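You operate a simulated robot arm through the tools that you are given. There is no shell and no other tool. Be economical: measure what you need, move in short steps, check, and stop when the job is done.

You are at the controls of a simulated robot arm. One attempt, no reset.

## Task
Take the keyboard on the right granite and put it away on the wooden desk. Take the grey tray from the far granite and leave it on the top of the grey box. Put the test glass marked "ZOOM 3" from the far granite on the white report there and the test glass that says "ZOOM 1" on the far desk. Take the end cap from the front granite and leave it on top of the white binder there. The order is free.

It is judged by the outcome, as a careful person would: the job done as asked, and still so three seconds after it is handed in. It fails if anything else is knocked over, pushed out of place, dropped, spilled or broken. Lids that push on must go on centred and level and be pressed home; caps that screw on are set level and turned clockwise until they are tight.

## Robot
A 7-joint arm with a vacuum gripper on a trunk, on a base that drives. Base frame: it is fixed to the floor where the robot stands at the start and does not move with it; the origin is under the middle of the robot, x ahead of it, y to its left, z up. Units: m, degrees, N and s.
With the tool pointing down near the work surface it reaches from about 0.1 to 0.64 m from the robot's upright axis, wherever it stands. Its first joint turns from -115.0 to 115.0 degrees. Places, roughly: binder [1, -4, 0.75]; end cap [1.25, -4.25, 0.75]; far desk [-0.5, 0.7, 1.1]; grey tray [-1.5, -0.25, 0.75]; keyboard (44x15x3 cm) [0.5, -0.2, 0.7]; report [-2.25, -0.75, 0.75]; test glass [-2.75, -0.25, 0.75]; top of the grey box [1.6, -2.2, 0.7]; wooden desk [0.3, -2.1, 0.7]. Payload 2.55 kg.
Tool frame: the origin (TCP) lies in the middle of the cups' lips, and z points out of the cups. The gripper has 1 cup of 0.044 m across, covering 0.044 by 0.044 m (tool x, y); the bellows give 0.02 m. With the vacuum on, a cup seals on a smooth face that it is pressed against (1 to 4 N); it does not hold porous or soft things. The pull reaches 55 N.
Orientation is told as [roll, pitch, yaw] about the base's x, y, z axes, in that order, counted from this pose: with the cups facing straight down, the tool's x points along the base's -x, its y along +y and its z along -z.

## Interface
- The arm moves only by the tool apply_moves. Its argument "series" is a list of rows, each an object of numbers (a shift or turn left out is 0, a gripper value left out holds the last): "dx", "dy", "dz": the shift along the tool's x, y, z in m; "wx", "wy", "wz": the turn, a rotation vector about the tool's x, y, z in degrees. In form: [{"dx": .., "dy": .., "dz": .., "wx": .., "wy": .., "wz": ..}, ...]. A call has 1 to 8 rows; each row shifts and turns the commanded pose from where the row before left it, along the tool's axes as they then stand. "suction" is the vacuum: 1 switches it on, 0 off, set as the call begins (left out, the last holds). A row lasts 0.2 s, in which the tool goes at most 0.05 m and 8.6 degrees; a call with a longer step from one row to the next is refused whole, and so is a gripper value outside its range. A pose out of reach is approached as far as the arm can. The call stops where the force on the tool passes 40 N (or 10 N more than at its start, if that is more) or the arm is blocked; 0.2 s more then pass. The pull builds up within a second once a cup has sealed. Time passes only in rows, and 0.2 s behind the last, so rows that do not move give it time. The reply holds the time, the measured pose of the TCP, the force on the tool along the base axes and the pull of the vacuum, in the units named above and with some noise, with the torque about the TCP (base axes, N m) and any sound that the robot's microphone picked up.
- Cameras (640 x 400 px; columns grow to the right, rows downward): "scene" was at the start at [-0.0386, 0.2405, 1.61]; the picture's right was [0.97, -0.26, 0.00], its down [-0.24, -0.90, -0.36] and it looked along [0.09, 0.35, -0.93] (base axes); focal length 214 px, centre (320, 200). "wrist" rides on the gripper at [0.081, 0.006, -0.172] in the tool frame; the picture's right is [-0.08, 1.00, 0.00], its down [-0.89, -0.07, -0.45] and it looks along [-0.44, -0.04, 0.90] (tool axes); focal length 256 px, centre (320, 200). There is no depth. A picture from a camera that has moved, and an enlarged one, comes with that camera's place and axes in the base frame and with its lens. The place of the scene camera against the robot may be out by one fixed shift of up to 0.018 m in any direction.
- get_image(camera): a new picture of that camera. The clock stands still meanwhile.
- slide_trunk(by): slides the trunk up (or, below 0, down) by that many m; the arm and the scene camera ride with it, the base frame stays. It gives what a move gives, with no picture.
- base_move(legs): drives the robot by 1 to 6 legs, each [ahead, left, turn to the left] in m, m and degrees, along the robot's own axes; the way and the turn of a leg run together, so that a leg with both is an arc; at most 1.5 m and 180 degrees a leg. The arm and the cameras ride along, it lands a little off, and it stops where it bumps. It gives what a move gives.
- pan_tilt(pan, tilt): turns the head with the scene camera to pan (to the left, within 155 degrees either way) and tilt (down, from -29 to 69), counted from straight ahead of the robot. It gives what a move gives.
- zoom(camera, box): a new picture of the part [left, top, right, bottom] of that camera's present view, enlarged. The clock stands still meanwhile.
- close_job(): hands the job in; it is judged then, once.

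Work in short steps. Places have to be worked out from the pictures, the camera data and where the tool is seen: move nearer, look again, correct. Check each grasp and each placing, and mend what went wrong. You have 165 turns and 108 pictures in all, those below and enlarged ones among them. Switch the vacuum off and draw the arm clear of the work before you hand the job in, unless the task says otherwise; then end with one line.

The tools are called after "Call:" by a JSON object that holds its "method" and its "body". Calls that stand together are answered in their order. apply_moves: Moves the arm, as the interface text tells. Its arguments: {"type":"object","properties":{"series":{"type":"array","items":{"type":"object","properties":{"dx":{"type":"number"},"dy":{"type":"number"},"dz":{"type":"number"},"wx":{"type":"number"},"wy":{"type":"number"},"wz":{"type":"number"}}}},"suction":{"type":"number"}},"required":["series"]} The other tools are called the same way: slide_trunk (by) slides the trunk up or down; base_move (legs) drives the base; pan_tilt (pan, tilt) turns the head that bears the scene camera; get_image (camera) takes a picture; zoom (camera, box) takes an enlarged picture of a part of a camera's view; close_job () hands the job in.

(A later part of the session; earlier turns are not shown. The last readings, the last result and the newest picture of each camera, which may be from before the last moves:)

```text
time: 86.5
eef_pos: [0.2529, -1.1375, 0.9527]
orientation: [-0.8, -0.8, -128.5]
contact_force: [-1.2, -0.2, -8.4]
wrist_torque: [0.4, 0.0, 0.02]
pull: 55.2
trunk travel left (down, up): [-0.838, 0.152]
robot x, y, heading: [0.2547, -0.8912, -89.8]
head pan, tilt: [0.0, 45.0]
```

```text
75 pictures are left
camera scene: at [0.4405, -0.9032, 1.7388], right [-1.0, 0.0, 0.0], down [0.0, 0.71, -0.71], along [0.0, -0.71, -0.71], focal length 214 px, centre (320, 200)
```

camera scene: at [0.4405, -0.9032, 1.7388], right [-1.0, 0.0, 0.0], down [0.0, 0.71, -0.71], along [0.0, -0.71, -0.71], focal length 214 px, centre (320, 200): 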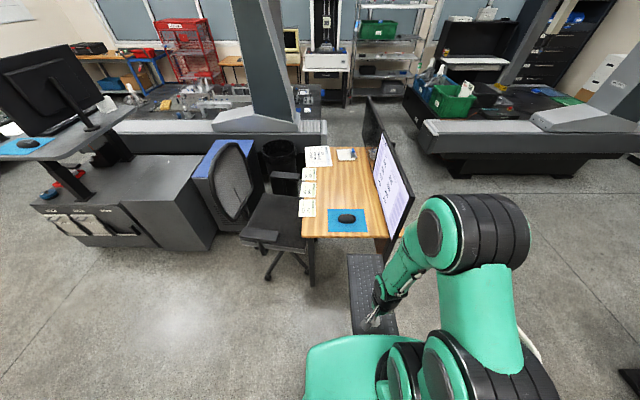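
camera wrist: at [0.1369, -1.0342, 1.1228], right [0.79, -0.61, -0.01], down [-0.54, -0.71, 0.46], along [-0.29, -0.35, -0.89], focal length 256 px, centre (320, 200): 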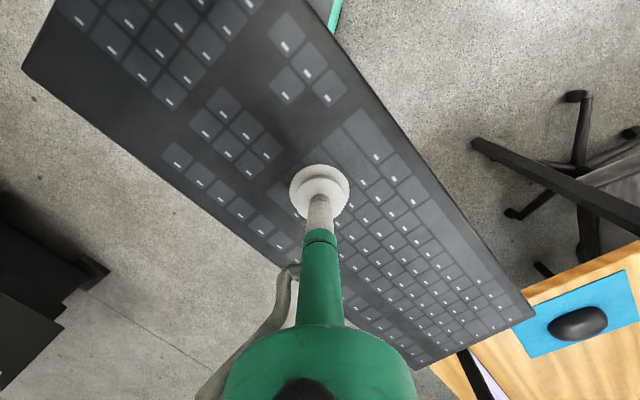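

The keyboard is lined up before the desk. I shift it away from the monitors and extend the arm so the elbow straightens before I drive forward.

Call:
{"method": "apply_moves", "body": {"series": [{"dx": -0.0257, "dy": 0.032}, {"dx": -0.0257, "dy": 0.032}, {"dx": -0.0257, "dy": 0.032}, {"dx": -0.0257, "dy": 0.032}, {"dx": -0.0257, "dy": 0.032}]}}

Call:
{"method": "base_move", "body": {"legs": [[0.25, 0, 0]]}}

Call:
{"method": "get_image", "body": {"camera": "scene"}}

```text
time: 87.7
eef_pos: [0.3008, -1.3415, 0.9528]
orientation: [-0.9, -0.6, -128.5]
contact_force: [0.4, 0.1, -8.2]
wrist_torque: [0.39, -0.04, -0.01]
pull: 54.6
trunk travel left (down, up): [-0.838, 0.152]
robot x, y, heading: [0.254, -0.8933, -90.0]
head pan, tilt: [0.0, 45.0]
```

```text
time: 89.5
eef_pos: [0.2986, -1.5845, 0.9537]
orientation: [-0.9, -0.6, -128.8]
contact_force: [-0.1, -0.3, -8.3]
wrist_torque: [0.38, -0.04, -0.01]
pull: 55.1
trunk travel left (down, up): [-0.838, 0.152]
robot x, y, heading: [0.2561, -1.1345, -90.1]
head pan, tilt: [0.0, 45.0]
```

```text
74 pictures are left
camera scene: at [0.4392, -1.1491, 1.7389], right [-1.0, 0.0, 0.0], down [0.0, 0.71, -0.71], along [0.0, -0.71, -0.71], focal length 214 px, centre (320, 200)
```

scene: 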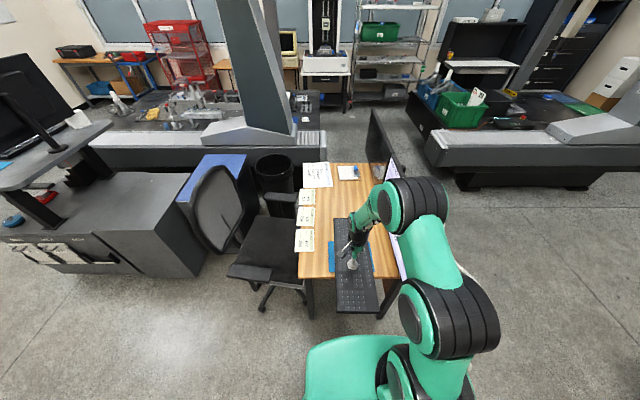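

No contact. I extend the arm further to see how the elbow lies relative to the monitors before lowering.

Call:
{"method": "apply_moves", "body": {"series": [{"dx": -0.035, "dy": 0.028}, {"dx": -0.035, "dy": 0.028}, {"dx": -0.035, "dy": 0.028}]}}

Call:
{"method": "base_move", "body": {"legs": [[0.15, 0, 0]]}}

Call:
{"method": "get_image", "body": {"camera": "scene"}}

```text
time: 90.3
eef_pos: [0.2944, -1.7175, 0.9537]
orientation: [-1.0, -0.4, -128.8]
contact_force: [0.6, 0.0, -9.6]
wrist_torque: [0.43, -0.03, 0.0]
pull: 54.4
trunk travel left (down, up): [-0.838, 0.152]
robot x, y, heading: [0.2577, -1.1355, -90.1]
head pan, tilt: [0.0, 45.0]
```

```text
time: 91.6
eef_pos: [0.2956, -1.8654, 0.9542]
orientation: [-0.9, -0.7, -129.0]
contact_force: [0.8, -0.7, -8.6]
wrist_torque: [0.39, -0.04, -0.01]
pull: 54.7
trunk travel left (down, up): [-0.838, 0.152]
robot x, y, heading: [0.2549, -1.2823, -90.4]
head pan, tilt: [0.0, 45.0]
```

```text
73 pictures are left
camera scene: at [0.4385, -1.297, 1.7388], right [-1.0, 0.01, 0.0], down [0.0, 0.71, -0.71], along [0.0, -0.71, -0.71], focal length 214 px, centre (320, 200)
```

scene: 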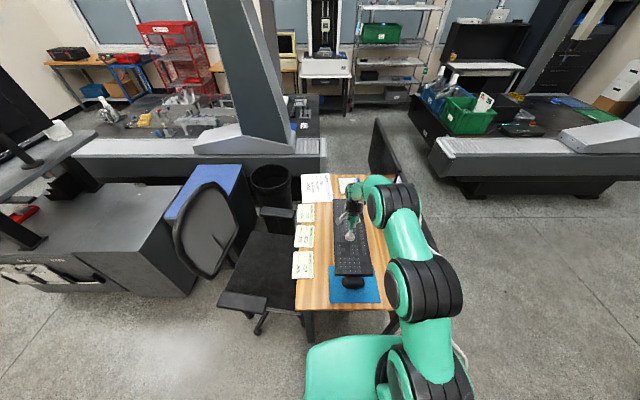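

The arm lies close to the robot's line; I move the keyboard 4 cm away from the monitors, drive in the last bit, and look again.

Call:
{"method": "apply_moves", "body": {"series": [{"dx": 0.012, "dy": 0.016}, {"dx": 0.012, "dy": 0.016}]}}

Call:
{"method": "base_move", "body": {"legs": [[0.13, 0, 0.3]]}}

Call:
{"method": "get_image", "body": {"camera": "scene"}}

Call:
{"method": "get_image", "body": {"camera": "wrist"}}

```text
time: 92.2
eef_pos: [0.3345, -1.8638, 0.9534]
orientation: [-1.0, -0.4, -128.9]
contact_force: [0.6, -0.4, -9.2]
wrist_torque: [0.38, -0.04, 0.0]
pull: 55.3
trunk travel left (down, up): [-0.838, 0.152]
robot x, y, heading: [0.2509, -1.2831, -90.5]
head pan, tilt: [0.0, 45.0]
```

```text
time: 93.5
eef_pos: [0.3358, -1.9941, 0.9543]
orientation: [-0.8, -0.5, -128.7]
contact_force: [-0.2, -0.5, -8.5]
wrist_torque: [0.39, -0.02, 0.04]
pull: 55.1
trunk travel left (down, up): [-0.838, 0.152]
robot x, y, heading: [0.25, -1.4066, -90.4]
head pan, tilt: [0.0, 45.0]
```

```text
72 pictures are left
camera scene: at [0.4381, -1.425, 1.7388], right [-1.0, 0.0, 0.0], down [0.0, 0.71, -0.71], along [0.0, -0.71, -0.71], focal length 214 px, centre (320, 200)
```

scene: 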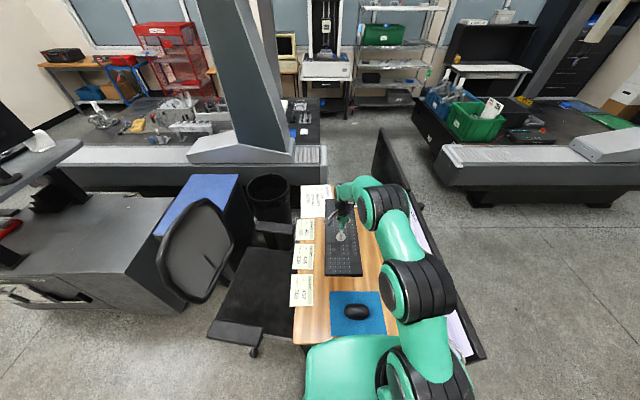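

```text
71 pictures are left
camera wrist: at [0.3946, -1.9346, 1.1259], right [0.73, -0.69, -0.02], down [-0.61, -0.65, 0.45], along [-0.32, -0.32, -0.89], focal length 256 px, centre (320, 200)
```

wrist: 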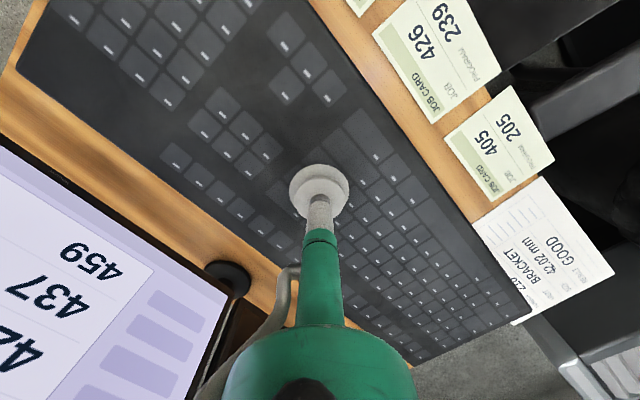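

The keyboard is over free desk between pad, paper and monitors. I lower with the trunk 0.15 m, nudging to the final spot.

Call:
{"method": "apply_moves", "body": {"series": [{"dx": -0.0185, "dy": 0.002}]}}

Call:
{"method": "slide_trunk", "body": {"by": -0.14}}

Call:
{"method": "zoom", "body": {"camera": "scene", "box": [260, 140, 460, 300]}}

Call:
{"method": "get_image", "body": {"camera": "wrist"}}

```text
time: 93.9
eef_pos: [0.325, -2.008, 0.9527]
orientation: [-1.1, -0.3, -128.6]
contact_force: [-0.7, 0.1, -9.1]
wrist_torque: [0.36, -0.03, 0.01]
pull: 55.2
trunk travel left (down, up): [-0.838, 0.152]
robot x, y, heading: [0.2557, -1.4094, -90.3]
head pan, tilt: [0.0, 45.0]
```

```text
time: 95.6
eef_pos: [0.3257, -2.0084, 0.8132]
orientation: [-0.9, -0.4, -128.7]
contact_force: [-0.1, 0.1, -8.5]
wrist_torque: [0.38, -0.02, 0.01]
pull: 54.7
trunk travel left (down, up): [-0.698, 0.292]
robot x, y, heading: [0.256, -1.4128, -90.5]
head pan, tilt: [0.0, 45.0]
```

```text
2.50 times, centred on (360, 220) of scene
camera zoom: at [0.4379, -1.424, 1.5989], right [-1.0, 0.0, 0.0], down [0.0, 0.71, -0.71], along [0.0, -0.71, -0.71], focal length 536 px, centre (220, 150)
```

zoom: 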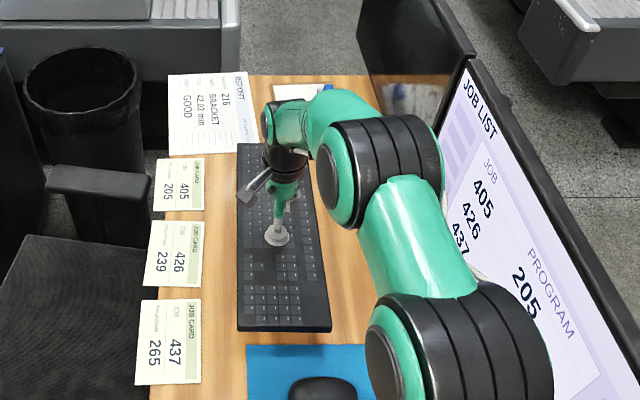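

```text
69 pictures are left
camera wrist: at [0.3849, -1.9497, 0.985], right [0.73, -0.69, -0.02], down [-0.61, -0.65, 0.46], along [-0.32, -0.32, -0.89], focal length 256 px, centre (320, 200)
```

wrist: 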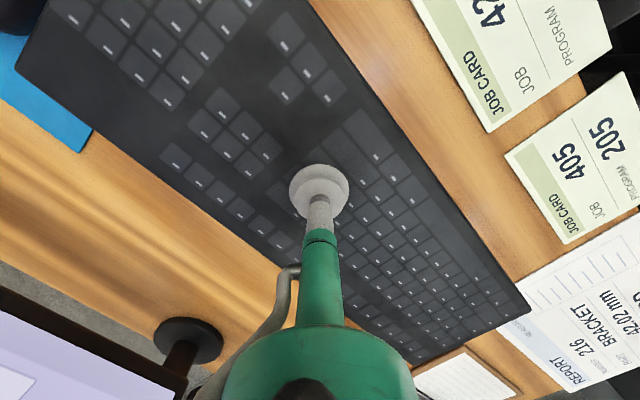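

Clear on all sides; I nudge it slightly off the report's corner and lower gently.

Call:
{"method": "apply_moves", "body": {"series": [{"dy": -0.019}, {"dz": 0.015}, {"dz": 0.015}, {"dz": 0.01}, {"dz": 0.008}]}}

Call:
{"method": "apply_moves", "body": {"series": [{"dz": 0.004}, {"dz": 0.004}, {}]}}

```text
time: 96.8
eef_pos: [0.3112, -1.9965, 0.7663]
orientation: [-0.8, -0.8, -128.8]
contact_force: [-0.4, -2.1, -3.7]
wrist_torque: [-0.77, -0.17, -0.24]
pull: 54.5
trunk travel left (down, up): [-0.698, 0.292]
robot x, y, heading: [0.26, -1.414, -90.1]
head pan, tilt: [0.0, 45.0]
```

```text
time: 97.6
eef_pos: [0.311, -1.9965, 0.7619]
orientation: [-0.5, -1.0, -128.7]
contact_force: [-1.2, 1.3, 20.5]
wrist_torque: [-0.76, -0.12, -0.17]
pull: 55.1
trunk travel left (down, up): [-0.698, 0.292]
robot x, y, heading: [0.2523, -1.4073, -89.9]
head pan, tilt: [0.0, 45.0]
```

It rests on the desk. I release and lift.

Call:
{"method": "apply_moves", "body": {"series": [{"dz": -0.003}, {}, {}, {}, {"dz": -0.01}, {"dz": -0.02}, {"dz": -0.04}], "suction": 0}}

Call:
{"method": "get_image", "body": {"camera": "wrist"}}

```text
time: 99.2
eef_pos: [0.3117, -1.9932, 0.8339]
orientation: [-0.9, -0.6, -128.6]
contact_force: [-0.2, -0.2, 0.4]
wrist_torque: [0.0, 0.03, 0.01]
pull: 0.0
trunk travel left (down, up): [-0.698, 0.292]
robot x, y, heading: [0.253, -1.4059, -90.0]
head pan, tilt: [0.0, 45.0]
```

```text
68 pictures are left
camera wrist: at [0.3706, -1.9349, 1.0046], right [0.73, -0.69, -0.01], down [-0.61, -0.65, 0.46], along [-0.32, -0.32, -0.89], focal length 256 px, centre (320, 200)
```

wrist: 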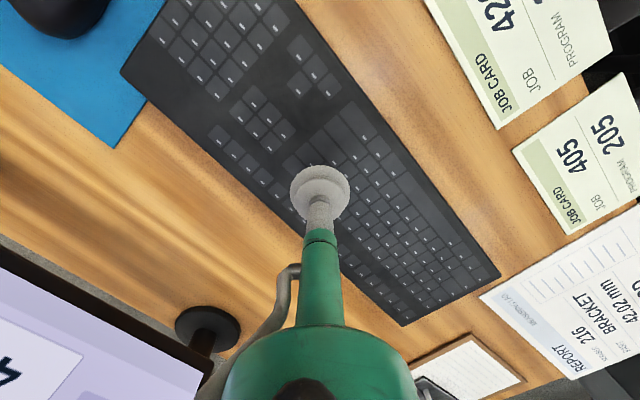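

The keyboard sits well on the desk. I raise the trunk, back out straight, then look toward the front granite.

Call:
{"method": "slide_trunk", "body": {"by": 0.14}}

Call:
{"method": "base_move", "body": {"legs": [[-0.48, 0, 0]]}}

Call:
{"method": "apply_moves", "body": {"series": [{"wz": -8, "dz": -0.02}, {"wz": -8, "dz": -0.02}, {"wz": -8, "dz": -0.02}, {"wz": -8}, {"wz": -6.6, "dx": 0.03}, {"dx": 0.05}, {"dx": 0.05}, {"dx": 0.05}]}}

Call:
{"method": "zoom", "body": {"camera": "scene", "box": [270, 140, 430, 260]}}

```text
time: 100.8
eef_pos: [0.3117, -1.9957, 0.9729]
orientation: [-0.9, -0.6, -128.7]
contact_force: [0.3, -0.6, 0.1]
wrist_torque: [0.01, 0.04, -0.02]
pull: 0.0
trunk travel left (down, up): [-0.838, 0.152]
robot x, y, heading: [0.253, -1.4103, -90.3]
head pan, tilt: [0.0, 45.0]
```

```text
time: 103.7
eef_pos: [0.3156, -1.5144, 0.9718]
orientation: [-0.9, -0.6, -128.3]
contact_force: [0.1, -0.1, -0.5]
wrist_torque: [0.0, 0.02, 0.0]
pull: 0.1
trunk travel left (down, up): [-0.838, 0.152]
robot x, y, heading: [0.2504, -0.9305, -89.9]
head pan, tilt: [0.0, 45.0]
```

```text
time: 105.5
eef_pos: [0.3185, -1.3333, 1.0383]
orientation: [-1.0, 0.0, -89.8]
contact_force: [0.0, 0.7, 0.0]
wrist_torque: [-0.04, -0.03, 0.0]
pull: 0.1
trunk travel left (down, up): [-0.838, 0.152]
robot x, y, heading: [0.2559, -0.9322, -89.7]
head pan, tilt: [0.0, 45.0]
```

```text
3.33 times, centred on (350, 200) of scene
camera zoom: at [0.4376, -0.9397, 1.7389], right [-1.0, 0.0, 0.0], down [0.0, 0.71, -0.71], along [0.0, -0.71, -0.71], focal length 715 px, centre (220, 200)
```

zoom: 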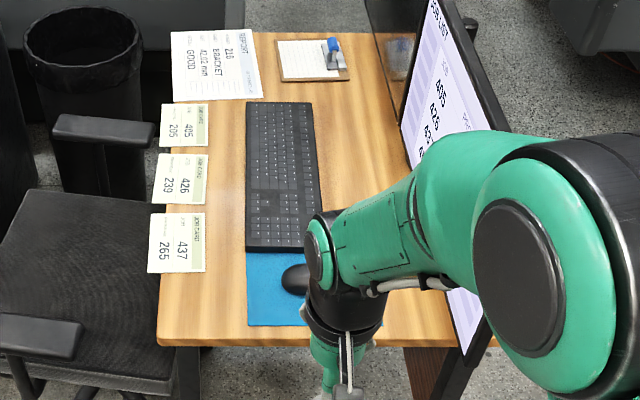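

The keyboard stands right. I drive round the desk on the open side to look at the front granite.

Call:
{"method": "base_move", "body": {"legs": [[-0.02, -0.72, 0], [1.0, 0, 0]]}}

Call:
{"method": "pan_tilt", "body": {"pan": 25, "tilt": 28}}

Call:
{"method": "get_image", "body": {"camera": "scene"}}

```text
time: 114.1
eef_pos: [-0.3626, -2.3061, 1.0374]
orientation: [-1.1, 0.0, -88.5]
contact_force: [0.2, 0.3, 0.2]
wrist_torque: [0.0, 0.01, 0.0]
pull: 0.1
trunk travel left (down, up): [-0.838, 0.152]
robot x, y, heading: [-0.4393, -1.9043, -88.6]
head pan, tilt: [0.0, 45.0]
```

```text
time: 115.0
eef_pos: [-0.3608, -2.3047, 1.0375]
orientation: [-1.0, 0.1, -88.4]
contact_force: [-1.0, 0.1, 0.2]
wrist_torque: [-0.03, 0.0, 0.0]
pull: 0.1
trunk travel left (down, up): [-0.838, 0.152]
robot x, y, heading: [-0.4338, -1.9014, -88.3]
head pan, tilt: [25.0, 28.0]
```

```text
66 pictures are left
camera scene: at [-0.2123, -1.9109, 1.7646], right [-0.9, -0.44, 0.0], down [-0.21, 0.42, -0.88], along [0.39, -0.79, -0.47], focal length 214 px, centre (320, 200)
```

scene: 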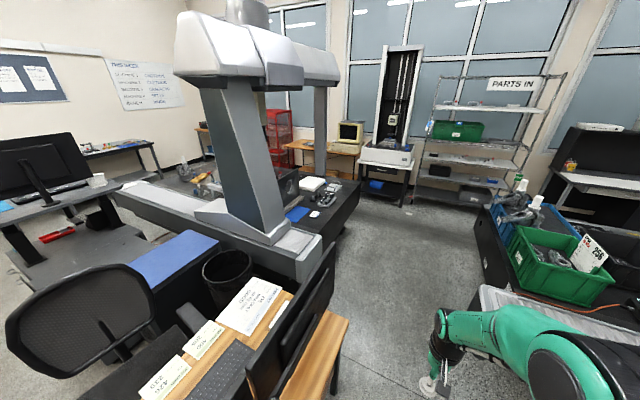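

I zoom on the front granite top to find the binder and end cap.

Call:
{"method": "zoom", "body": {"camera": "scene", "box": [250, 140, 390, 240]}}

```text
4.00 times, centred on (320, 190) of scene
camera zoom: at [-0.2123, -1.9109, 1.7646], right [-0.9, -0.44, 0.0], down [-0.21, 0.42, -0.88], along [0.39, -0.79, -0.47], focal length 858 px, centre (320, 240)
```

zoom: 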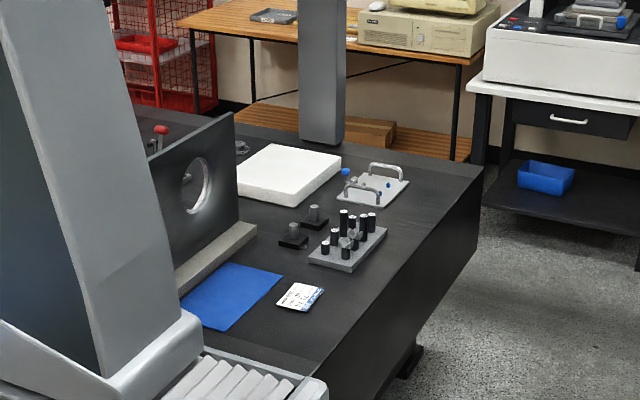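

The front granite's right end is at x≈0.4 (aisle down to y≈-4.3), with the white binder near (0.87,-3.9). I drive into the aisle and turn to face it.

Call:
{"method": "base_move", "body": {"legs": [[0.7, 0.27, -1.5], [1.0, 0, 0], [0, 0, 90]]}}

Call:
{"method": "pan_tilt", "body": {"pan": 0, "tilt": 40}}

Call:
{"method": "get_image", "body": {"camera": "scene"}}

```text
time: 118.1
eef_pos: [-0.1728, -2.765, 1.0368]
orientation: [-1.1, 0.1, -85.8]
contact_force: [-0.1, 0.3, -0.1]
wrist_torque: [0.01, 0.03, 0.04]
pull: 0.0
trunk travel left (down, up): [-0.838, 0.152]
robot x, y, heading: [-0.2667, -2.3688, -86.0]
head pan, tilt: [25.0, 28.0]
stopped in leg 1: the robot was blocked; the commanded pose is now the measured one
```

```text
time: 119.0
eef_pos: [-0.1736, -2.7648, 1.0368]
orientation: [-1.0, 0.1, -85.8]
contact_force: [-0.5, -0.1, 0.1]
wrist_torque: [0.01, 0.01, 0.03]
pull: 0.0
trunk travel left (down, up): [-0.838, 0.152]
robot x, y, heading: [-0.264, -2.3661, -85.9]
head pan, tilt: [0.0, 40.0]
```

```text
64 pictures are left
camera scene: at [-0.0796, -2.3696, 1.7462], right [-1.0, -0.07, 0.0], down [-0.05, 0.64, -0.77], along [0.06, -0.76, -0.64], focal length 214 px, centre (320, 200)
```

scene: 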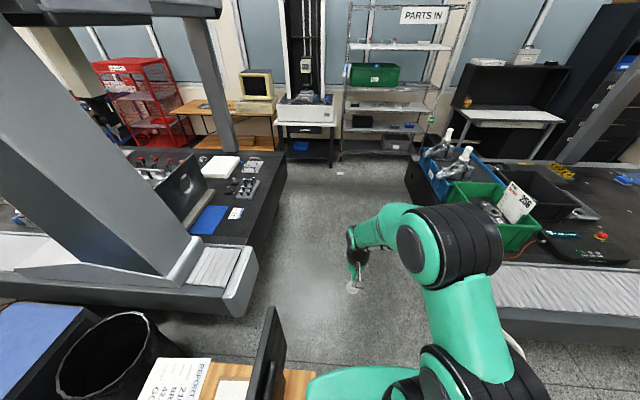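

The base bumped the desk's leg side as the path drifted left. I step right first, then go on ahead; I'll check the desk afterwards.

Call:
{"method": "base_move", "body": {"legs": [[0, -0.13, -4], [0.7, 0, 0], [0.55, 0.1, 0]]}}

Call:
{"method": "pan_tilt", "body": {"pan": 65, "tilt": 40}}

Call:
{"method": "get_image", "body": {"camera": "scene"}}

Call:
{"method": "pan_tilt", "body": {"pan": 145, "tilt": 40}}

Call:
{"method": "get_image", "body": {"camera": "scene"}}

```text
time: 126.6
eef_pos: [-0.2295, -4.0299, 1.0383]
orientation: [-1.1, 0.1, -89.7]
contact_force: [0.6, -0.3, 0.1]
wrist_torque: [0.02, -0.02, 0.0]
pull: 0.1
trunk travel left (down, up): [-0.838, 0.152]
robot x, y, heading: [-0.2953, -3.6275, -89.8]
head pan, tilt: [0.0, 40.0]
```

```text
time: 127.9
eef_pos: [-0.2283, -4.0291, 1.0374]
orientation: [-1.0, 0.1, -89.8]
contact_force: [-0.6, 0.2, -0.3]
wrist_torque: [0.0, 0.0, 0.01]
pull: 0.0
trunk travel left (down, up): [-0.838, 0.152]
robot x, y, heading: [-0.2935, -3.6237, -89.8]
head pan, tilt: [65.0, 40.0]
```

```text
63 pictures are left
camera scene: at [-0.0326, -3.5919, 1.7461], right [-0.42, -0.91, 0.0], down [-0.58, 0.27, -0.77], along [0.69, -0.32, -0.64], focal length 214 px, centre (320, 200)
```

scene: 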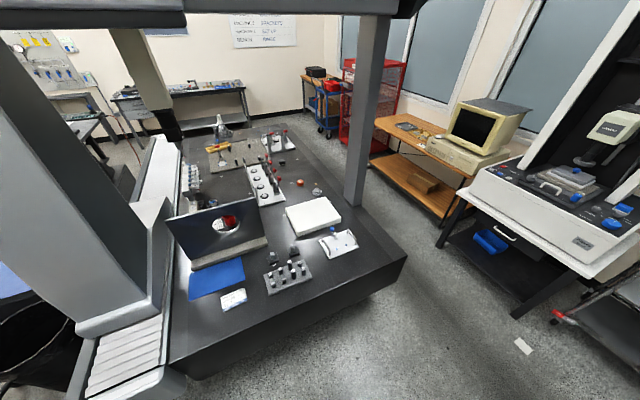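

```text
time: 129.5
eef_pos: [-0.23, -4.0296, 1.0384]
orientation: [-1.2, 0.1, -89.8]
contact_force: [0.3, -0.7, 0.1]
wrist_torque: [0.01, 0.03, -0.02]
pull: 0.1
trunk travel left (down, up): [-0.838, 0.152]
robot x, y, heading: [-0.2986, -3.6255, -89.5]
head pan, tilt: [145.0, 40.0]
```

```text
62 pictures are left
camera scene: at [-0.0612, -3.4864, 1.7461], right [0.82, -0.57, 0.0], down [-0.37, -0.53, -0.77], along [0.44, 0.63, -0.64], focal length 214 px, centre (320, 200)
```

scene: 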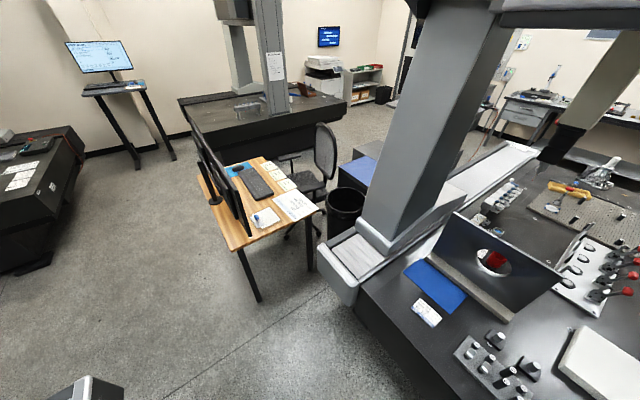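

The desk is fine. I zoom on the binder's surroundings to identify the end cap.

Call:
{"method": "pan_tilt", "body": {"pan": 65, "tilt": 40}}

Call:
{"method": "zoom", "body": {"camera": "scene", "box": [240, 150, 400, 250]}}

```text
time: 131.0
eef_pos: [-0.2298, -4.0303, 1.0374]
orientation: [-1.1, 0.1, -89.8]
contact_force: [0.4, -0.2, -0.8]
wrist_torque: [0.02, -0.03, 0.0]
pull: 0.1
trunk travel left (down, up): [-0.838, 0.152]
robot x, y, heading: [-0.2926, -3.6276, -89.8]
head pan, tilt: [65.0, 40.0]
```

```text
4.00 times, centred on (320, 200) of scene
camera zoom: at [-0.0326, -3.5918, 1.7461], right [-0.42, -0.91, 0.0], down [-0.58, 0.27, -0.77], along [0.7, -0.32, -0.64], focal length 858 px, centre (320, 200)
```

zoom: 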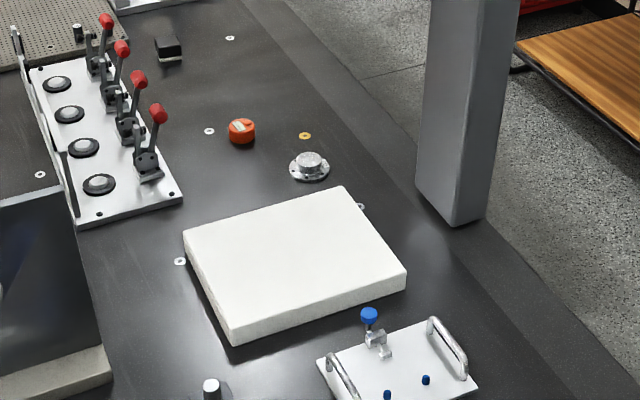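

The end cap is the metal flanged piece near (1.12,-4.10); the binder spans about x 0.78–1.03, y -3.82..-4.13, and a bridge column stands near (0.97,-4.34). I need to reach from the back side, so I turn round, back down the aisle and look at the gap.

Call:
{"method": "base_move", "body": {"legs": [[0, 0, 90], [0, 0, 90]]}}

Call:
{"method": "apply_moves", "body": {"series": [{"dx": 0.05, "dz": -0.0}, {"dx": 0.05}, {"dx": 0.05}]}}

Call:
{"method": "base_move", "body": {"legs": [[-0.6, 0, 0]]}}

Call:
{"method": "pan_tilt", "body": {"pan": -110, "tilt": 45}}

Call:
{"method": "get_image", "body": {"camera": "scene"}}

```text
time: 139.2
eef_pos: [-0.3834, -3.2285, 1.0373]
orientation: [-1.2, 0.0, 94.0]
contact_force: [-0.5, 0.5, 0.4]
wrist_torque: [-0.02, -0.03, 0.01]
pull: 0.1
trunk travel left (down, up): [-0.838, 0.152]
robot x, y, heading: [-0.2956, -3.6244, 94.0]
head pan, tilt: [65.0, 40.0]
```

```text
time: 140.0
eef_pos: [-0.3713, -3.382, 1.0382]
orientation: [-1.0, -0.1, 93.8]
contact_force: [0.3, -0.5, -0.3]
wrist_torque: [0.02, 0.01, -0.01]
pull: 0.0
trunk travel left (down, up): [-0.838, 0.152]
robot x, y, heading: [-0.2949, -3.6218, 93.8]
head pan, tilt: [65.0, 40.0]
```

```text
time: 143.4
eef_pos: [-0.3307, -3.9899, 1.0371]
orientation: [-1.1, 0.1, 93.3]
contact_force: [-0.5, 0.2, 0.7]
wrist_torque: [-0.02, 0.0, -0.02]
pull: 0.1
trunk travel left (down, up): [-0.838, 0.152]
robot x, y, heading: [-0.2533, -4.2407, 93.3]
head pan, tilt: [65.0, 40.0]
```

```text
time: 146.1
eef_pos: [-0.3321, -3.9918, 1.0367]
orientation: [-1.1, 0.1, 93.2]
contact_force: [0.0, 0.3, 0.1]
wrist_torque: [0.01, 0.0, -0.02]
pull: 0.0
trunk travel left (down, up): [-0.838, 0.152]
robot x, y, heading: [-0.2561, -4.2389, 93.3]
head pan, tilt: [-110.0, 45.0]
```

```text
60 pictures are left
camera scene: at [-0.3447, -4.3216, 1.7389], right [-0.29, -0.96, 0.0], down [-0.68, 0.21, -0.71], along [0.68, -0.21, -0.71], focal length 214 px, centre (320, 200)
```

scene: 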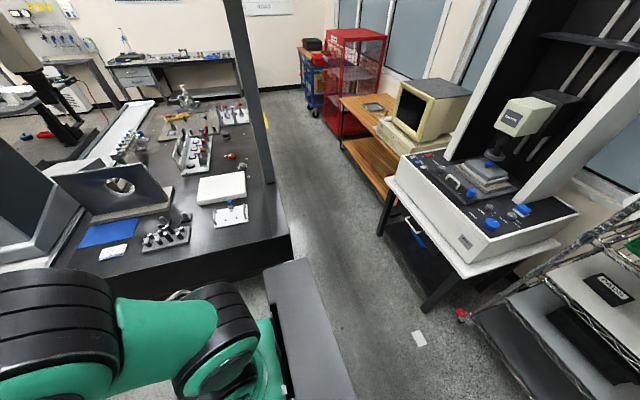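

The gap behind the granite is about 0.7 m wide. I turn to face +x, move to the gap's middle line and drive in.

Call:
{"method": "base_move", "body": {"legs": [[0, 0, -93.3], [0, -0.49, 0], [0.7, 0, 0]]}}

Call:
{"method": "pan_tilt", "body": {"pan": 10, "tilt": 40}}

Call:
{"method": "get_image", "body": {"camera": "scene"}}

```text
time: 156.3
eef_pos: [0.7063, -4.672, 1.0359]
orientation: [-1.1, 0.1, -0.5]
contact_force: [1.0, 0.2, 0.5]
wrist_torque: [-0.01, 0.03, 0.02]
pull: 0.0
trunk travel left (down, up): [-0.838, 0.152]
robot x, y, heading: [0.4511, -4.7291, -0.7]
head pan, tilt: [-110.0, 45.0]
```

```text
time: 158.3
eef_pos: [0.7057, -4.6727, 1.036]
orientation: [-1.1, 0.1, -0.6]
contact_force: [-0.7, -0.5, 0.6]
wrist_torque: [-0.02, 0.04, 0.03]
pull: 0.0
trunk travel left (down, up): [-0.838, 0.152]
robot x, y, heading: [0.457, -4.7292, -0.7]
head pan, tilt: [10.0, 40.0]
```

```text
59 pictures are left
camera scene: at [0.4871, -4.5296, 1.7461], right [0.16, -0.99, 0.0], down [-0.63, -0.1, -0.77], along [0.76, 0.12, -0.64], focal length 214 px, centre (320, 200)
```

scene: 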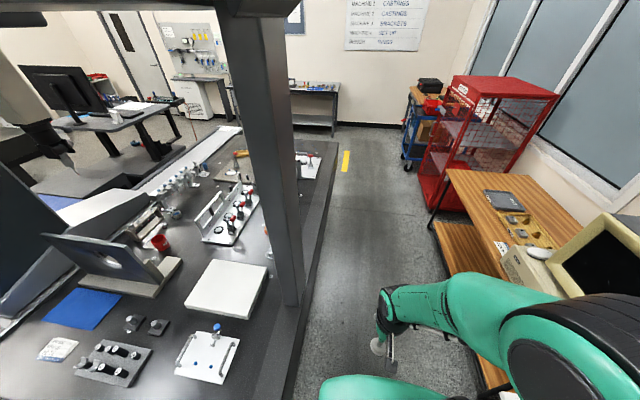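

The way ahead is clear. I advance past the column to x≈1.2.

Call:
{"method": "base_move", "body": {"legs": [[0.78, -0.01, 0.7]]}}

Call:
{"method": "base_move", "body": {"legs": [[0, 0, 45], [0, 0, 45]]}}

Call:
{"method": "pan_tilt", "body": {"pan": 10, "tilt": 55}}

Call:
{"method": "get_image", "body": {"camera": "scene"}}

```text
time: 162.6
eef_pos: [1.4904, -4.6885, 1.0368]
orientation: [-1.1, 0.1, -0.5]
contact_force: [0.4, 0.1, 0.7]
wrist_torque: [0.01, -0.03, -0.02]
pull: 0.1
trunk travel left (down, up): [-0.838, 0.152]
robot x, y, heading: [1.2393, -4.7487, -0.2]
head pan, tilt: [10.0, 40.0]
```

```text
time: 167.1
eef_pos: [1.1772, -4.4965, 1.0362]
orientation: [-1.1, 0.1, 90.1]
contact_force: [0.9, -0.6, -0.1]
wrist_torque: [0.02, -0.03, 0.01]
pull: 0.1
trunk travel left (down, up): [-0.838, 0.152]
robot x, y, heading: [1.2342, -4.7488, 90.2]
head pan, tilt: [10.0, 40.0]
```

```text
time: 167.9
eef_pos: [1.1763, -4.4969, 1.0369]
orientation: [-1.1, 0.2, 90.1]
contact_force: [0.2, -0.2, -0.2]
wrist_torque: [0.01, 0.01, -0.03]
pull: 0.0
trunk travel left (down, up): [-0.838, 0.152]
robot x, y, heading: [1.237, -4.7503, 89.9]
head pan, tilt: [10.0, 55.0]
```

```text
58 pictures are left
camera scene: at [1.0558, -4.7278, 1.7255], right [0.98, 0.17, 0.0], down [0.14, -0.81, -0.57], along [-0.1, 0.57, -0.82], focal length 214 px, centre (320, 200)
```

scene: 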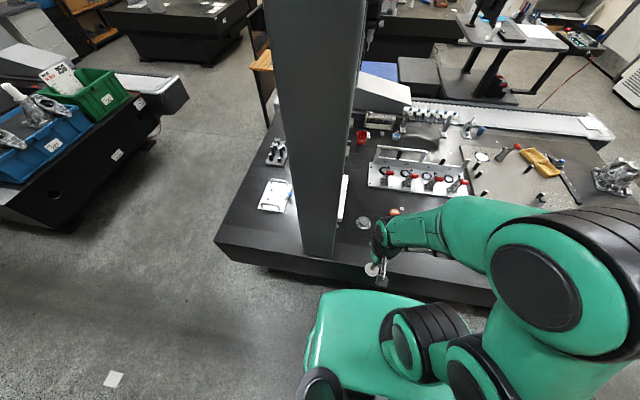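

The column's right face is at x≈1.06, so I keep the tool at x≥1.2 while extending past it, after driving 0.15 closer.

Call:
{"method": "base_move", "body": {"legs": [[0.15, 0, 0]]}}

Call:
{"method": "apply_moves", "body": {"series": [{"dy": -0.03}, {"dx": -0.05}, {"dx": -0.04}]}}

Call:
{"method": "get_image", "body": {"camera": "wrist"}}

```text
time: 169.3
eef_pos: [1.1758, -4.3447, 1.0368]
orientation: [-1.1, 0.1, 90.1]
contact_force: [0.1, 1.0, -0.1]
wrist_torque: [0.01, 0.0, 0.01]
pull: 0.1
trunk travel left (down, up): [-0.838, 0.152]
robot x, y, heading: [1.237, -4.594, 89.6]
head pan, tilt: [10.0, 55.0]
```

```text
time: 170.1
eef_pos: [1.2057, -4.2544, 1.0404]
orientation: [-0.9, 0.2, 90.0]
contact_force: [0.3, 0.1, 0.4]
wrist_torque: [0.0, 0.04, -0.02]
pull: 0.1
trunk travel left (down, up): [-0.838, 0.152]
robot x, y, heading: [1.2388, -4.597, 90.2]
head pan, tilt: [10.0, 55.0]
```

```text
57 pictures are left
camera wrist: at [1.1971, -4.3334, 1.2126], right [-1.0, 0.08, -0.02], down [0.06, 0.89, 0.44], along [0.05, 0.44, -0.9], focal length 256 px, centre (320, 200)
```

wrist: 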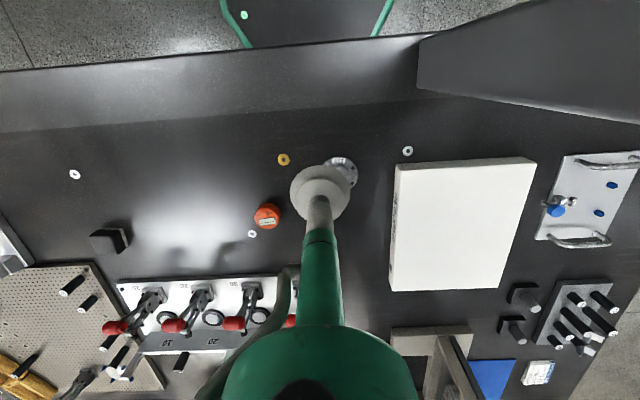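

The cap is near (1.18,-4.175) and the binder spans x 0.84–1.08, y -4.18..-3.88 by the wrist view. I shift the tool back and zoom at the cap.

Call:
{"method": "apply_moves", "body": {"series": [{"dy": -0.03}, {"dz": 0.05}, {"dz": 0.05}]}}

Call:
{"method": "zoom", "body": {"camera": "wrist", "box": [290, 120, 450, 220]}}

```text
time: 170.9
eef_pos: [1.2386, -4.2551, 0.9417]
orientation: [-1.0, 0.2, 90.1]
contact_force: [0.1, -0.9, 0.9]
wrist_torque: [-0.05, -0.04, -0.02]
pull: 0.0
trunk travel left (down, up): [-0.838, 0.152]
robot x, y, heading: [1.237, -4.5959, 90.0]
head pan, tilt: [10.0, 55.0]
```

```text
4.00 times, centred on (370, 170) of wrist
camera zoom: at [1.2301, -4.3358, 1.1135], right [-1.0, 0.08, -0.02], down [0.06, 0.89, 0.45], along [0.05, 0.44, -0.9], focal length 1024 px, centre (120, 320)
```

zoom: 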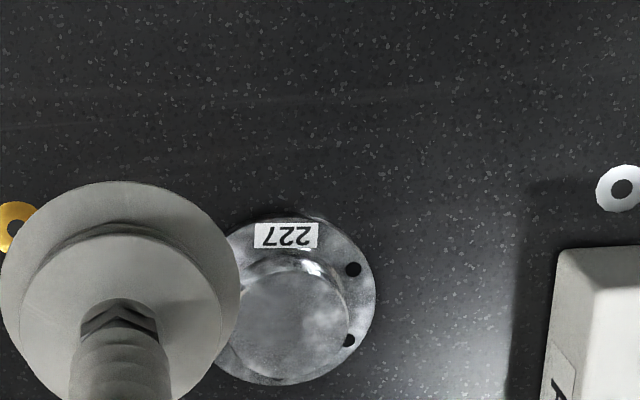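

The cap has a boss about 44 mm wide and roughly 18 mm high. I level the tool and go over the boss at about (1.182,-4.154), a few cm above.

Call:
{"method": "apply_moves", "body": {"series": [{"wy": -1.0, "dy": 0.028}, {"dy": 0.028}, {"dx": -0.05}, {"dx": -0.05}, {"dz": 0.05}, {"dz": 0.05}, {"dz": 0.02}]}}

Call:
{"method": "zoom", "body": {"camera": "wrist", "box": [240, 125, 400, 225]}}

```text
time: 172.5
eef_pos: [1.1812, -4.1542, 0.819]
orientation: [-1.0, -0.9, 90.1]
contact_force: [0.5, -0.2, -0.1]
wrist_torque: [0.01, 0.02, -0.05]
pull: 0.0
trunk travel left (down, up): [-0.838, 0.152]
robot x, y, heading: [1.2349, -4.5942, 90.1]
head pan, tilt: [10.0, 55.0]
```

```text
4.00 times, centred on (320, 175) of wrist
camera zoom: at [1.172, -4.2376, 0.9903], right [-1.0, 0.08, -0.02], down [0.06, 0.89, 0.46], along [0.05, 0.46, -0.89], focal length 1024 px, centre (320, 300)
```

zoom: 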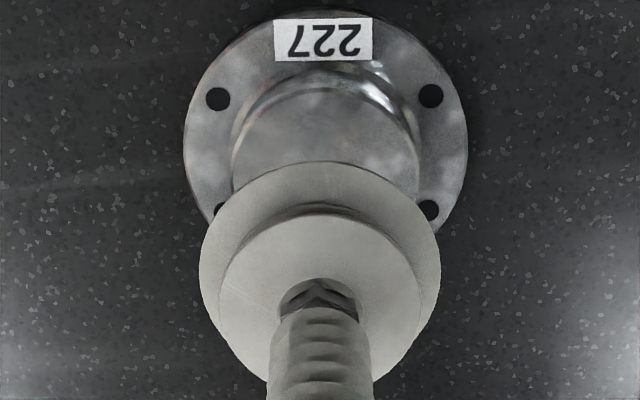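

The boss centre is about 8 mm further ahead of the cup. I level the tool properly, correct, and lower to just above it.

Call:
{"method": "apply_moves", "body": {"series": [{"wx": -1.0, "wy": 0.9, "dx": -0.008}, {"dz": 0.025}, {"dz": 0.015}]}}

Call:
{"method": "zoom", "body": {"camera": "wrist", "box": [240, 125, 400, 225]}}

```text
time: 173.3
eef_pos: [1.1842, -4.144, 0.7783]
orientation: [-0.1, -0.1, 90.1]
contact_force: [-0.4, 0.1, 0.2]
wrist_torque: [-0.04, -0.01, -0.01]
pull: 0.1
trunk travel left (down, up): [-0.838, 0.152]
robot x, y, heading: [1.2379, -4.597, 90.3]
head pan, tilt: [10.0, 55.0]
```

```text
4.00 times, centred on (320, 175) of wrist
camera zoom: at [1.1779, -4.2246, 0.9504], right [-1.0, 0.08, 0.0], down [0.07, 0.89, 0.45], along [0.04, 0.44, -0.9], focal length 1024 px, centre (320, 300)
```

zoom: 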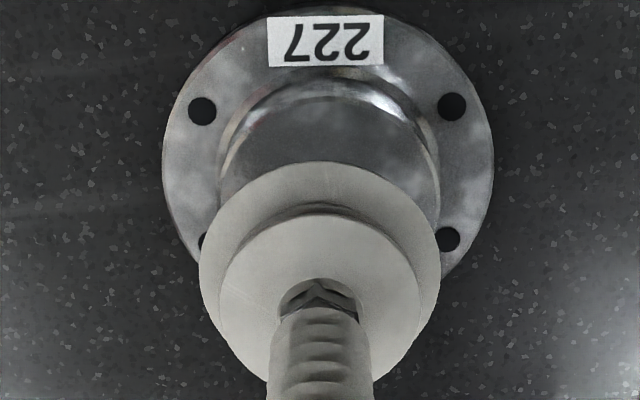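

Flange and boss ellipses put the centre at (1.183,-4.153); I step back 9 mm and go down with vacuum.

Call:
{"method": "apply_moves", "body": {"series": [{"dx": 0.009}, {"dz": 0.01}, {"dz": 0.005}, {"dz": 0.004}, {"dz": 0.003}, {}, {}], "suction": 1}}

```text
time: 174.9
eef_pos: [1.1845, -4.1543, 0.7566]
orientation: [-0.1, 0.0, 90.1]
contact_force: [0.1, 0.3, 0.8]
wrist_torque: [-0.01, 0.05, 0.01]
pull: 0.1
trunk travel left (down, up): [-0.838, 0.152]
robot x, y, heading: [1.2378, -4.5959, 90.0]
head pan, tilt: [10.0, 55.0]
```

Call:
{"method": "apply_moves", "body": {"series": [{"dz": 0.003}, {"dz": 0.002}, {}, {}, {}]}}

```text
time: 176.1
eef_pos: [1.1847, -4.1554, 0.7519]
orientation: [0.0, -0.1, 90.1]
contact_force: [0.2, -0.3, 0.8]
wrist_torque: [0.01, 0.02, 0.02]
pull: 0.0
trunk travel left (down, up): [-0.838, 0.152]
robot x, y, heading: [1.2412, -4.5939, 89.9]
head pan, tilt: [10.0, 55.0]
```

No contact yet; I keep lowering in small steps.

Call:
{"method": "apply_moves", "body": {"series": [{"dz": 0.003}, {"dz": 0.003}, {"dz": 0.002}, {}, {}, {}]}}

```text
time: 177.5
eef_pos: [1.1838, -4.1541, 0.7438]
orientation: [-0.1, 0.0, 90.1]
contact_force: [0.4, 0.0, 0.7]
wrist_torque: [-0.01, 0.02, 0.02]
pull: 0.0
trunk travel left (down, up): [-0.838, 0.152]
robot x, y, heading: [1.2366, -4.5979, 90.2]
head pan, tilt: [10.0, 55.0]
```

Call:
{"method": "zoom", "body": {"camera": "wrist", "box": [240, 125, 400, 225]}}

```text
4.00 times, centred on (320, 175) of wrist
camera zoom: at [1.1782, -4.235, 0.9156], right [-1.0, 0.08, 0.0], down [0.07, 0.89, 0.45], along [0.04, 0.44, -0.9], focal length 1024 px, centre (320, 300)
```

zoom: 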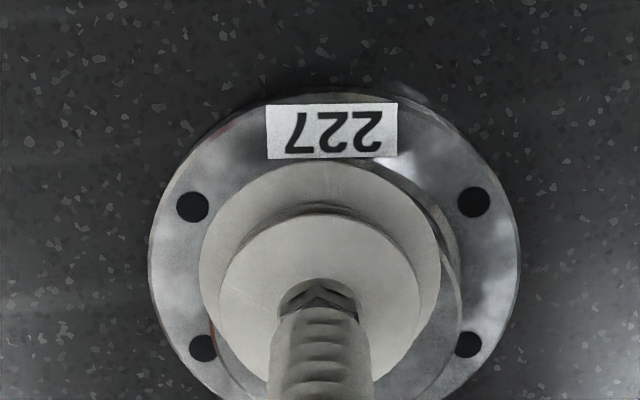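

The holes' pattern shows the centre at y≈-4.142 and the top lower (~0.73). I lift a little, shift 12 mm ahead, and come down again.

Call:
{"method": "apply_moves", "body": {"series": [{"dx": -0.0115, "dz": -0.004}]}}

Call:
{"method": "zoom", "body": {"camera": "wrist", "box": [240, 125, 400, 225]}}

```text
time: 177.9
eef_pos: [1.1825, -4.1429, 0.7486]
orientation: [-0.1, 0.1, 90.1]
contact_force: [1.2, -0.6, -0.4]
wrist_torque: [0.1, 0.0, 0.06]
pull: 55.0
trunk travel left (down, up): [-0.838, 0.152]
robot x, y, heading: [1.236, -4.5961, 90.1]
head pan, tilt: [10.0, 55.0]
```

```text
4.00 times, centred on (320, 175) of wrist
camera zoom: at [1.1769, -4.2234, 0.9198], right [-1.0, 0.08, 0.0], down [0.07, 0.89, 0.45], along [0.04, 0.44, -0.9], focal length 1024 px, centre (320, 300)
```

zoom: 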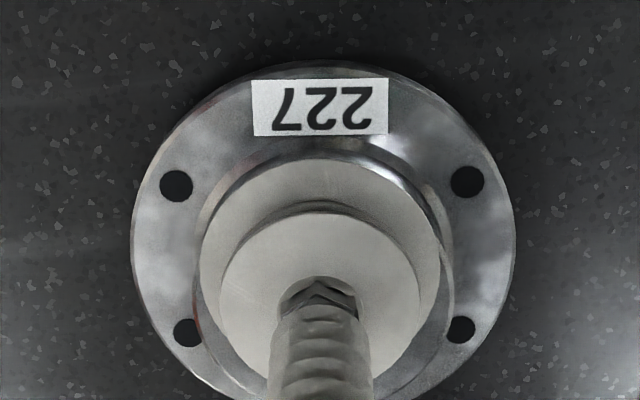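

It sealed (pull 55 N). I lift slowly.

Call:
{"method": "apply_moves", "body": {"series": [{"dz": -0.005}, {"dz": -0.01}, {"dz": -0.02}, {"dz": -0.03}, {"dz": -0.03}]}}

Call:
{"method": "get_image", "body": {"camera": "wrist"}}

```text
time: 179.1
eef_pos: [1.1837, -4.1409, 0.8429]
orientation: [-0.1, 0.0, 90.0]
contact_force: [-0.6, 0.4, -2.7]
wrist_torque: [0.11, -0.02, 0.05]
pull: 55.1
trunk travel left (down, up): [-0.838, 0.152]
robot x, y, heading: [1.2373, -4.5951, 90.0]
head pan, tilt: [10.0, 55.0]
```

```text
51 pictures are left
camera wrist: at [1.1775, -4.222, 1.0161], right [-1.0, 0.08, 0.0], down [0.07, 0.89, 0.45], along [0.04, 0.44, -0.9], focal length 256 px, centre (320, 200)
```

wrist: 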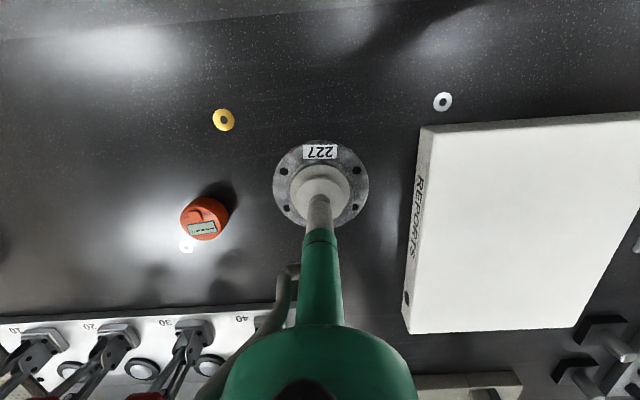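

The cap hangs well. I carry it over the binder to about (1.0,-4.05).

Call:
{"method": "apply_moves", "body": {"series": [{"dz": -0.03}, {"dy": 0.035, "dx": -0.02}, {"dy": 0.04, "dx": -0.02}, {"dy": 0.04, "dx": -0.02}, {"dy": 0.04, "dx": -0.02}, {"dy": 0.03, "dx": -0.01}]}}

Call:
{"method": "get_image", "body": {"camera": "wrist"}}

Call:
{"method": "get_image", "body": {"camera": "scene"}}

```text
time: 180.5
eef_pos: [0.997, -4.0536, 0.8726]
orientation: [0.0, -0.1, 90.1]
contact_force: [0.7, -0.2, -3.1]
wrist_torque: [0.09, -0.05, 0.02]
pull: 54.8
trunk travel left (down, up): [-0.838, 0.152]
robot x, y, heading: [1.2361, -4.5941, 90.0]
head pan, tilt: [10.0, 55.0]
```

```text
50 pictures are left
camera wrist: at [0.99, -4.1352, 1.044], right [-1.0, 0.08, 0.0], down [0.07, 0.89, 0.45], along [0.04, 0.44, -0.9], focal length 256 px, centre (320, 200)
```

wrist: 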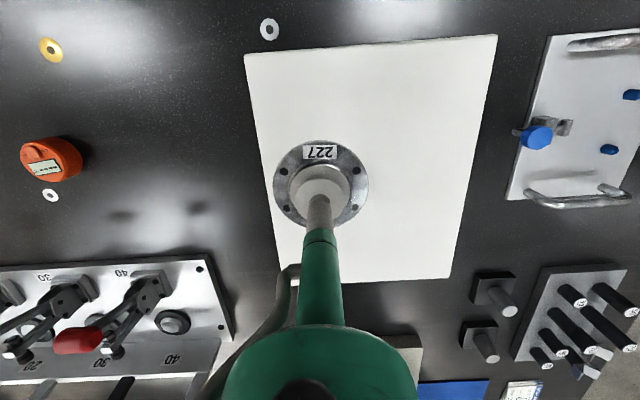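

```text
49 pictures are left
camera scene: at [1.0549, -4.5762, 1.7254], right [0.98, 0.17, 0.0], down [0.14, -0.81, -0.57], along [-0.1, 0.56, -0.82], focal length 214 px, centre (320, 200)
```

scene: 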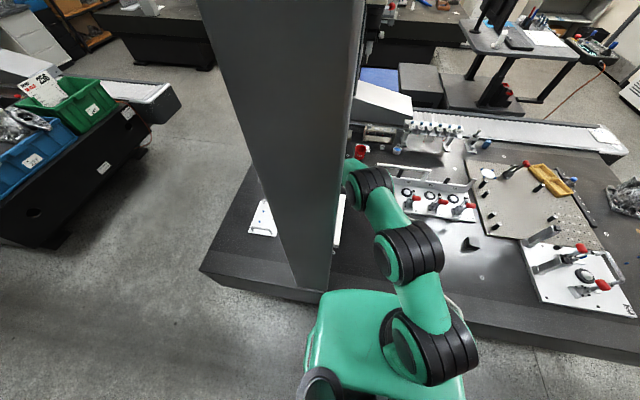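

The cap is over the binder. I shift 1.5 cm inward and lower, watching the force.

Call:
{"method": "apply_moves", "body": {"series": [{"dy": 0.015}, {"dz": 0.03}, {"dz": 0.02}, {"dz": 0.01}, {"dz": 0.005}]}}

Call:
{"method": "apply_moves", "body": {"series": [{"dz": 0.004}, {"dz": 0.004}]}}

```text
time: 181.7
eef_pos: [0.9837, -4.0528, 0.8074]
orientation: [-0.1, 0.0, 89.9]
contact_force: [-0.1, 0.0, -2.3]
wrist_torque: [0.1, -0.01, 0.08]
pull: 54.4
trunk travel left (down, up): [-0.838, 0.152]
robot x, y, heading: [1.2374, -4.5985, 90.3]
head pan, tilt: [10.0, 55.0]
```

```text
time: 182.3
eef_pos: [0.9828, -4.0531, 0.7991]
orientation: [0.0, 0.1, 90.1]
contact_force: [-0.1, 0.2, -1.8]
wrist_torque: [0.11, 0.04, 0.02]
pull: 55.2
trunk travel left (down, up): [-0.838, 0.152]
robot x, y, heading: [1.237, -4.5964, 89.9]
head pan, tilt: [10.0, 55.0]
```

Call:
{"method": "apply_moves", "body": {"series": [{"dz": 0.003}, {"dz": 0.003}, {"dz": 0.002}]}}

Call:
{"method": "apply_moves", "body": {"series": [{"dz": 0.003}, {"dz": 0.002}]}}

```text
time: 183.1
eef_pos: [0.9844, -4.0532, 0.7903]
orientation: [-0.1, 0.1, 90.1]
contact_force: [0.0, 0.7, -2.6]
wrist_torque: [0.08, -0.02, 0.03]
pull: 55.0
trunk travel left (down, up): [-0.838, 0.152]
robot x, y, heading: [1.2357, -4.5947, 90.0]
head pan, tilt: [10.0, 55.0]
```

```text
time: 183.7
eef_pos: [0.9836, -4.0535, 0.7859]
orientation: [-0.2, 0.0, 90.1]
contact_force: [0.0, -0.8, -1.5]
wrist_torque: [0.13, 0.0, 0.0]
pull: 54.7
trunk travel left (down, up): [-0.838, 0.152]
robot x, y, heading: [1.2408, -4.5945, 90.0]
head pan, tilt: [10.0, 55.0]
```

Still free; continue down in 3 mm steps.

Call:
{"method": "apply_moves", "body": {"series": [{"dz": 0.003}, {"dz": 0.003}]}}

Call:
{"method": "apply_moves", "body": {"series": [{"dz": 0.003}, {"dz": 0.002}]}}

```text
time: 184.3
eef_pos: [0.983, -4.0536, 0.7834]
orientation: [0.2, -0.3, 90.1]
contact_force: [2.3, -4.4, 16.4]
wrist_torque: [0.47, -0.05, -0.05]
pull: 54.7
trunk travel left (down, up): [-0.838, 0.152]
robot x, y, heading: [1.239, -4.5954, 90.2]
head pan, tilt: [10.0, 55.0]
```

```text
time: 184.9
eef_pos: [0.9844, -4.0534, 0.7813]
orientation: [0.1, -0.6, 90.1]
contact_force: [2.7, -4.7, 33.5]
wrist_torque: [0.46, -0.18, -0.02]
pull: 54.9
trunk travel left (down, up): [-0.838, 0.152]
robot x, y, heading: [1.2374, -4.5938, 89.7]
head pan, tilt: [10.0, 55.0]
```

It rests on the binder. I ease off, release and lift.

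Call:
{"method": "apply_moves", "body": {"series": [{"dz": -0.005}, {}, {}, {}, {"dz": -0.01}, {"dz": -0.03}, {"dz": -0.04}], "suction": 0}}

Call:
{"method": "get_image", "body": {"camera": "wrist"}}

```text
time: 186.5
eef_pos: [0.9843, -4.0538, 0.858]
orientation: [-0.1, 0.0, 90.1]
contact_force: [0.1, 0.1, -0.2]
wrist_torque: [0.04, 0.03, 0.04]
pull: 0.1
trunk travel left (down, up): [-0.838, 0.152]
robot x, y, heading: [1.2416, -4.6002, 89.9]
head pan, tilt: [10.0, 55.0]
```

```text
48 pictures are left
camera wrist: at [0.9781, -4.1355, 1.0304], right [-1.0, 0.08, 0.0], down [0.07, 0.89, 0.44], along [0.04, 0.44, -0.9], focal length 256 px, centre (320, 200)
```

wrist: 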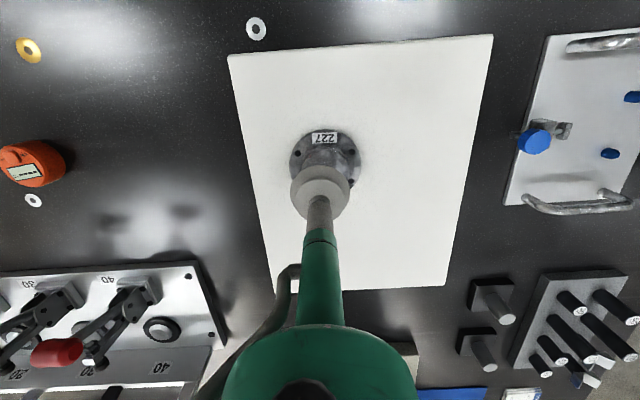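

The cap sits on the binder. I withdraw the arm to the right, then back past the column, then turn and reverse out of the gap.

Call:
{"method": "apply_moves", "body": {"series": [{"dz": -0.045}, {"dz": -0.045}, {"dz": -0.03, "dy": -0.03}, {"dz": -0.02, "dy": -0.045}, {"dy": -0.05}, {"dy": -0.05}, {"dy": -0.05}, {"dx": 0.04}]}}

Call:
{"method": "apply_moves", "body": {"series": [{"dx": 0.05}, {"dx": 0.05}, {"dx": 0.05}, {"dx": 0.05}]}}

Call:
{"method": "base_move", "body": {"legs": [[-0.14, 0, 0], [0, 0, -45], [0, 0, -45]]}}

Call:
{"method": "base_move", "body": {"legs": [[-1.45, 0, 0]]}}

```text
time: 188.3
eef_pos: [1.2053, -4.0932, 1.0012]
orientation: [-0.2, 0.0, 90.3]
contact_force: [0.2, -0.4, 0.5]
wrist_torque: [0.02, -0.05, 0.02]
pull: 0.1
trunk travel left (down, up): [-0.838, 0.152]
robot x, y, heading: [1.2387, -4.5981, 90.1]
head pan, tilt: [10.0, 55.0]
```

```text
time: 189.3
eef_pos: [1.2135, -4.2963, 0.9994]
orientation: [-0.1, -0.1, 90.1]
contact_force: [-0.4, -0.1, 0.3]
wrist_torque: [-0.01, -0.03, 0.01]
pull: 0.1
trunk travel left (down, up): [-0.838, 0.152]
robot x, y, heading: [1.2377, -4.596, 90.3]
head pan, tilt: [10.0, 55.0]
```

```text
time: 194.8
eef_pos: [1.5398, -4.7208, 0.9991]
orientation: [-0.1, 0.0, -1.2]
contact_force: [0.1, -0.5, -0.1]
wrist_torque: [-0.01, 0.01, 0.01]
pull: 0.1
trunk travel left (down, up): [-0.838, 0.152]
robot x, y, heading: [1.2402, -4.7391, -1.2]
head pan, tilt: [10.0, 55.0]
```

```text
time: 201.9
eef_pos: [0.1038, -4.6981, 0.9992]
orientation: [-0.1, 0.0, 0.2]
contact_force: [0.1, 0.3, -0.6]
wrist_torque: [0.0, 0.0, 0.04]
pull: 0.0
trunk travel left (down, up): [-0.838, 0.152]
robot x, y, heading: [-0.198, -4.725, 0.1]
head pan, tilt: [10.0, 55.0]
```

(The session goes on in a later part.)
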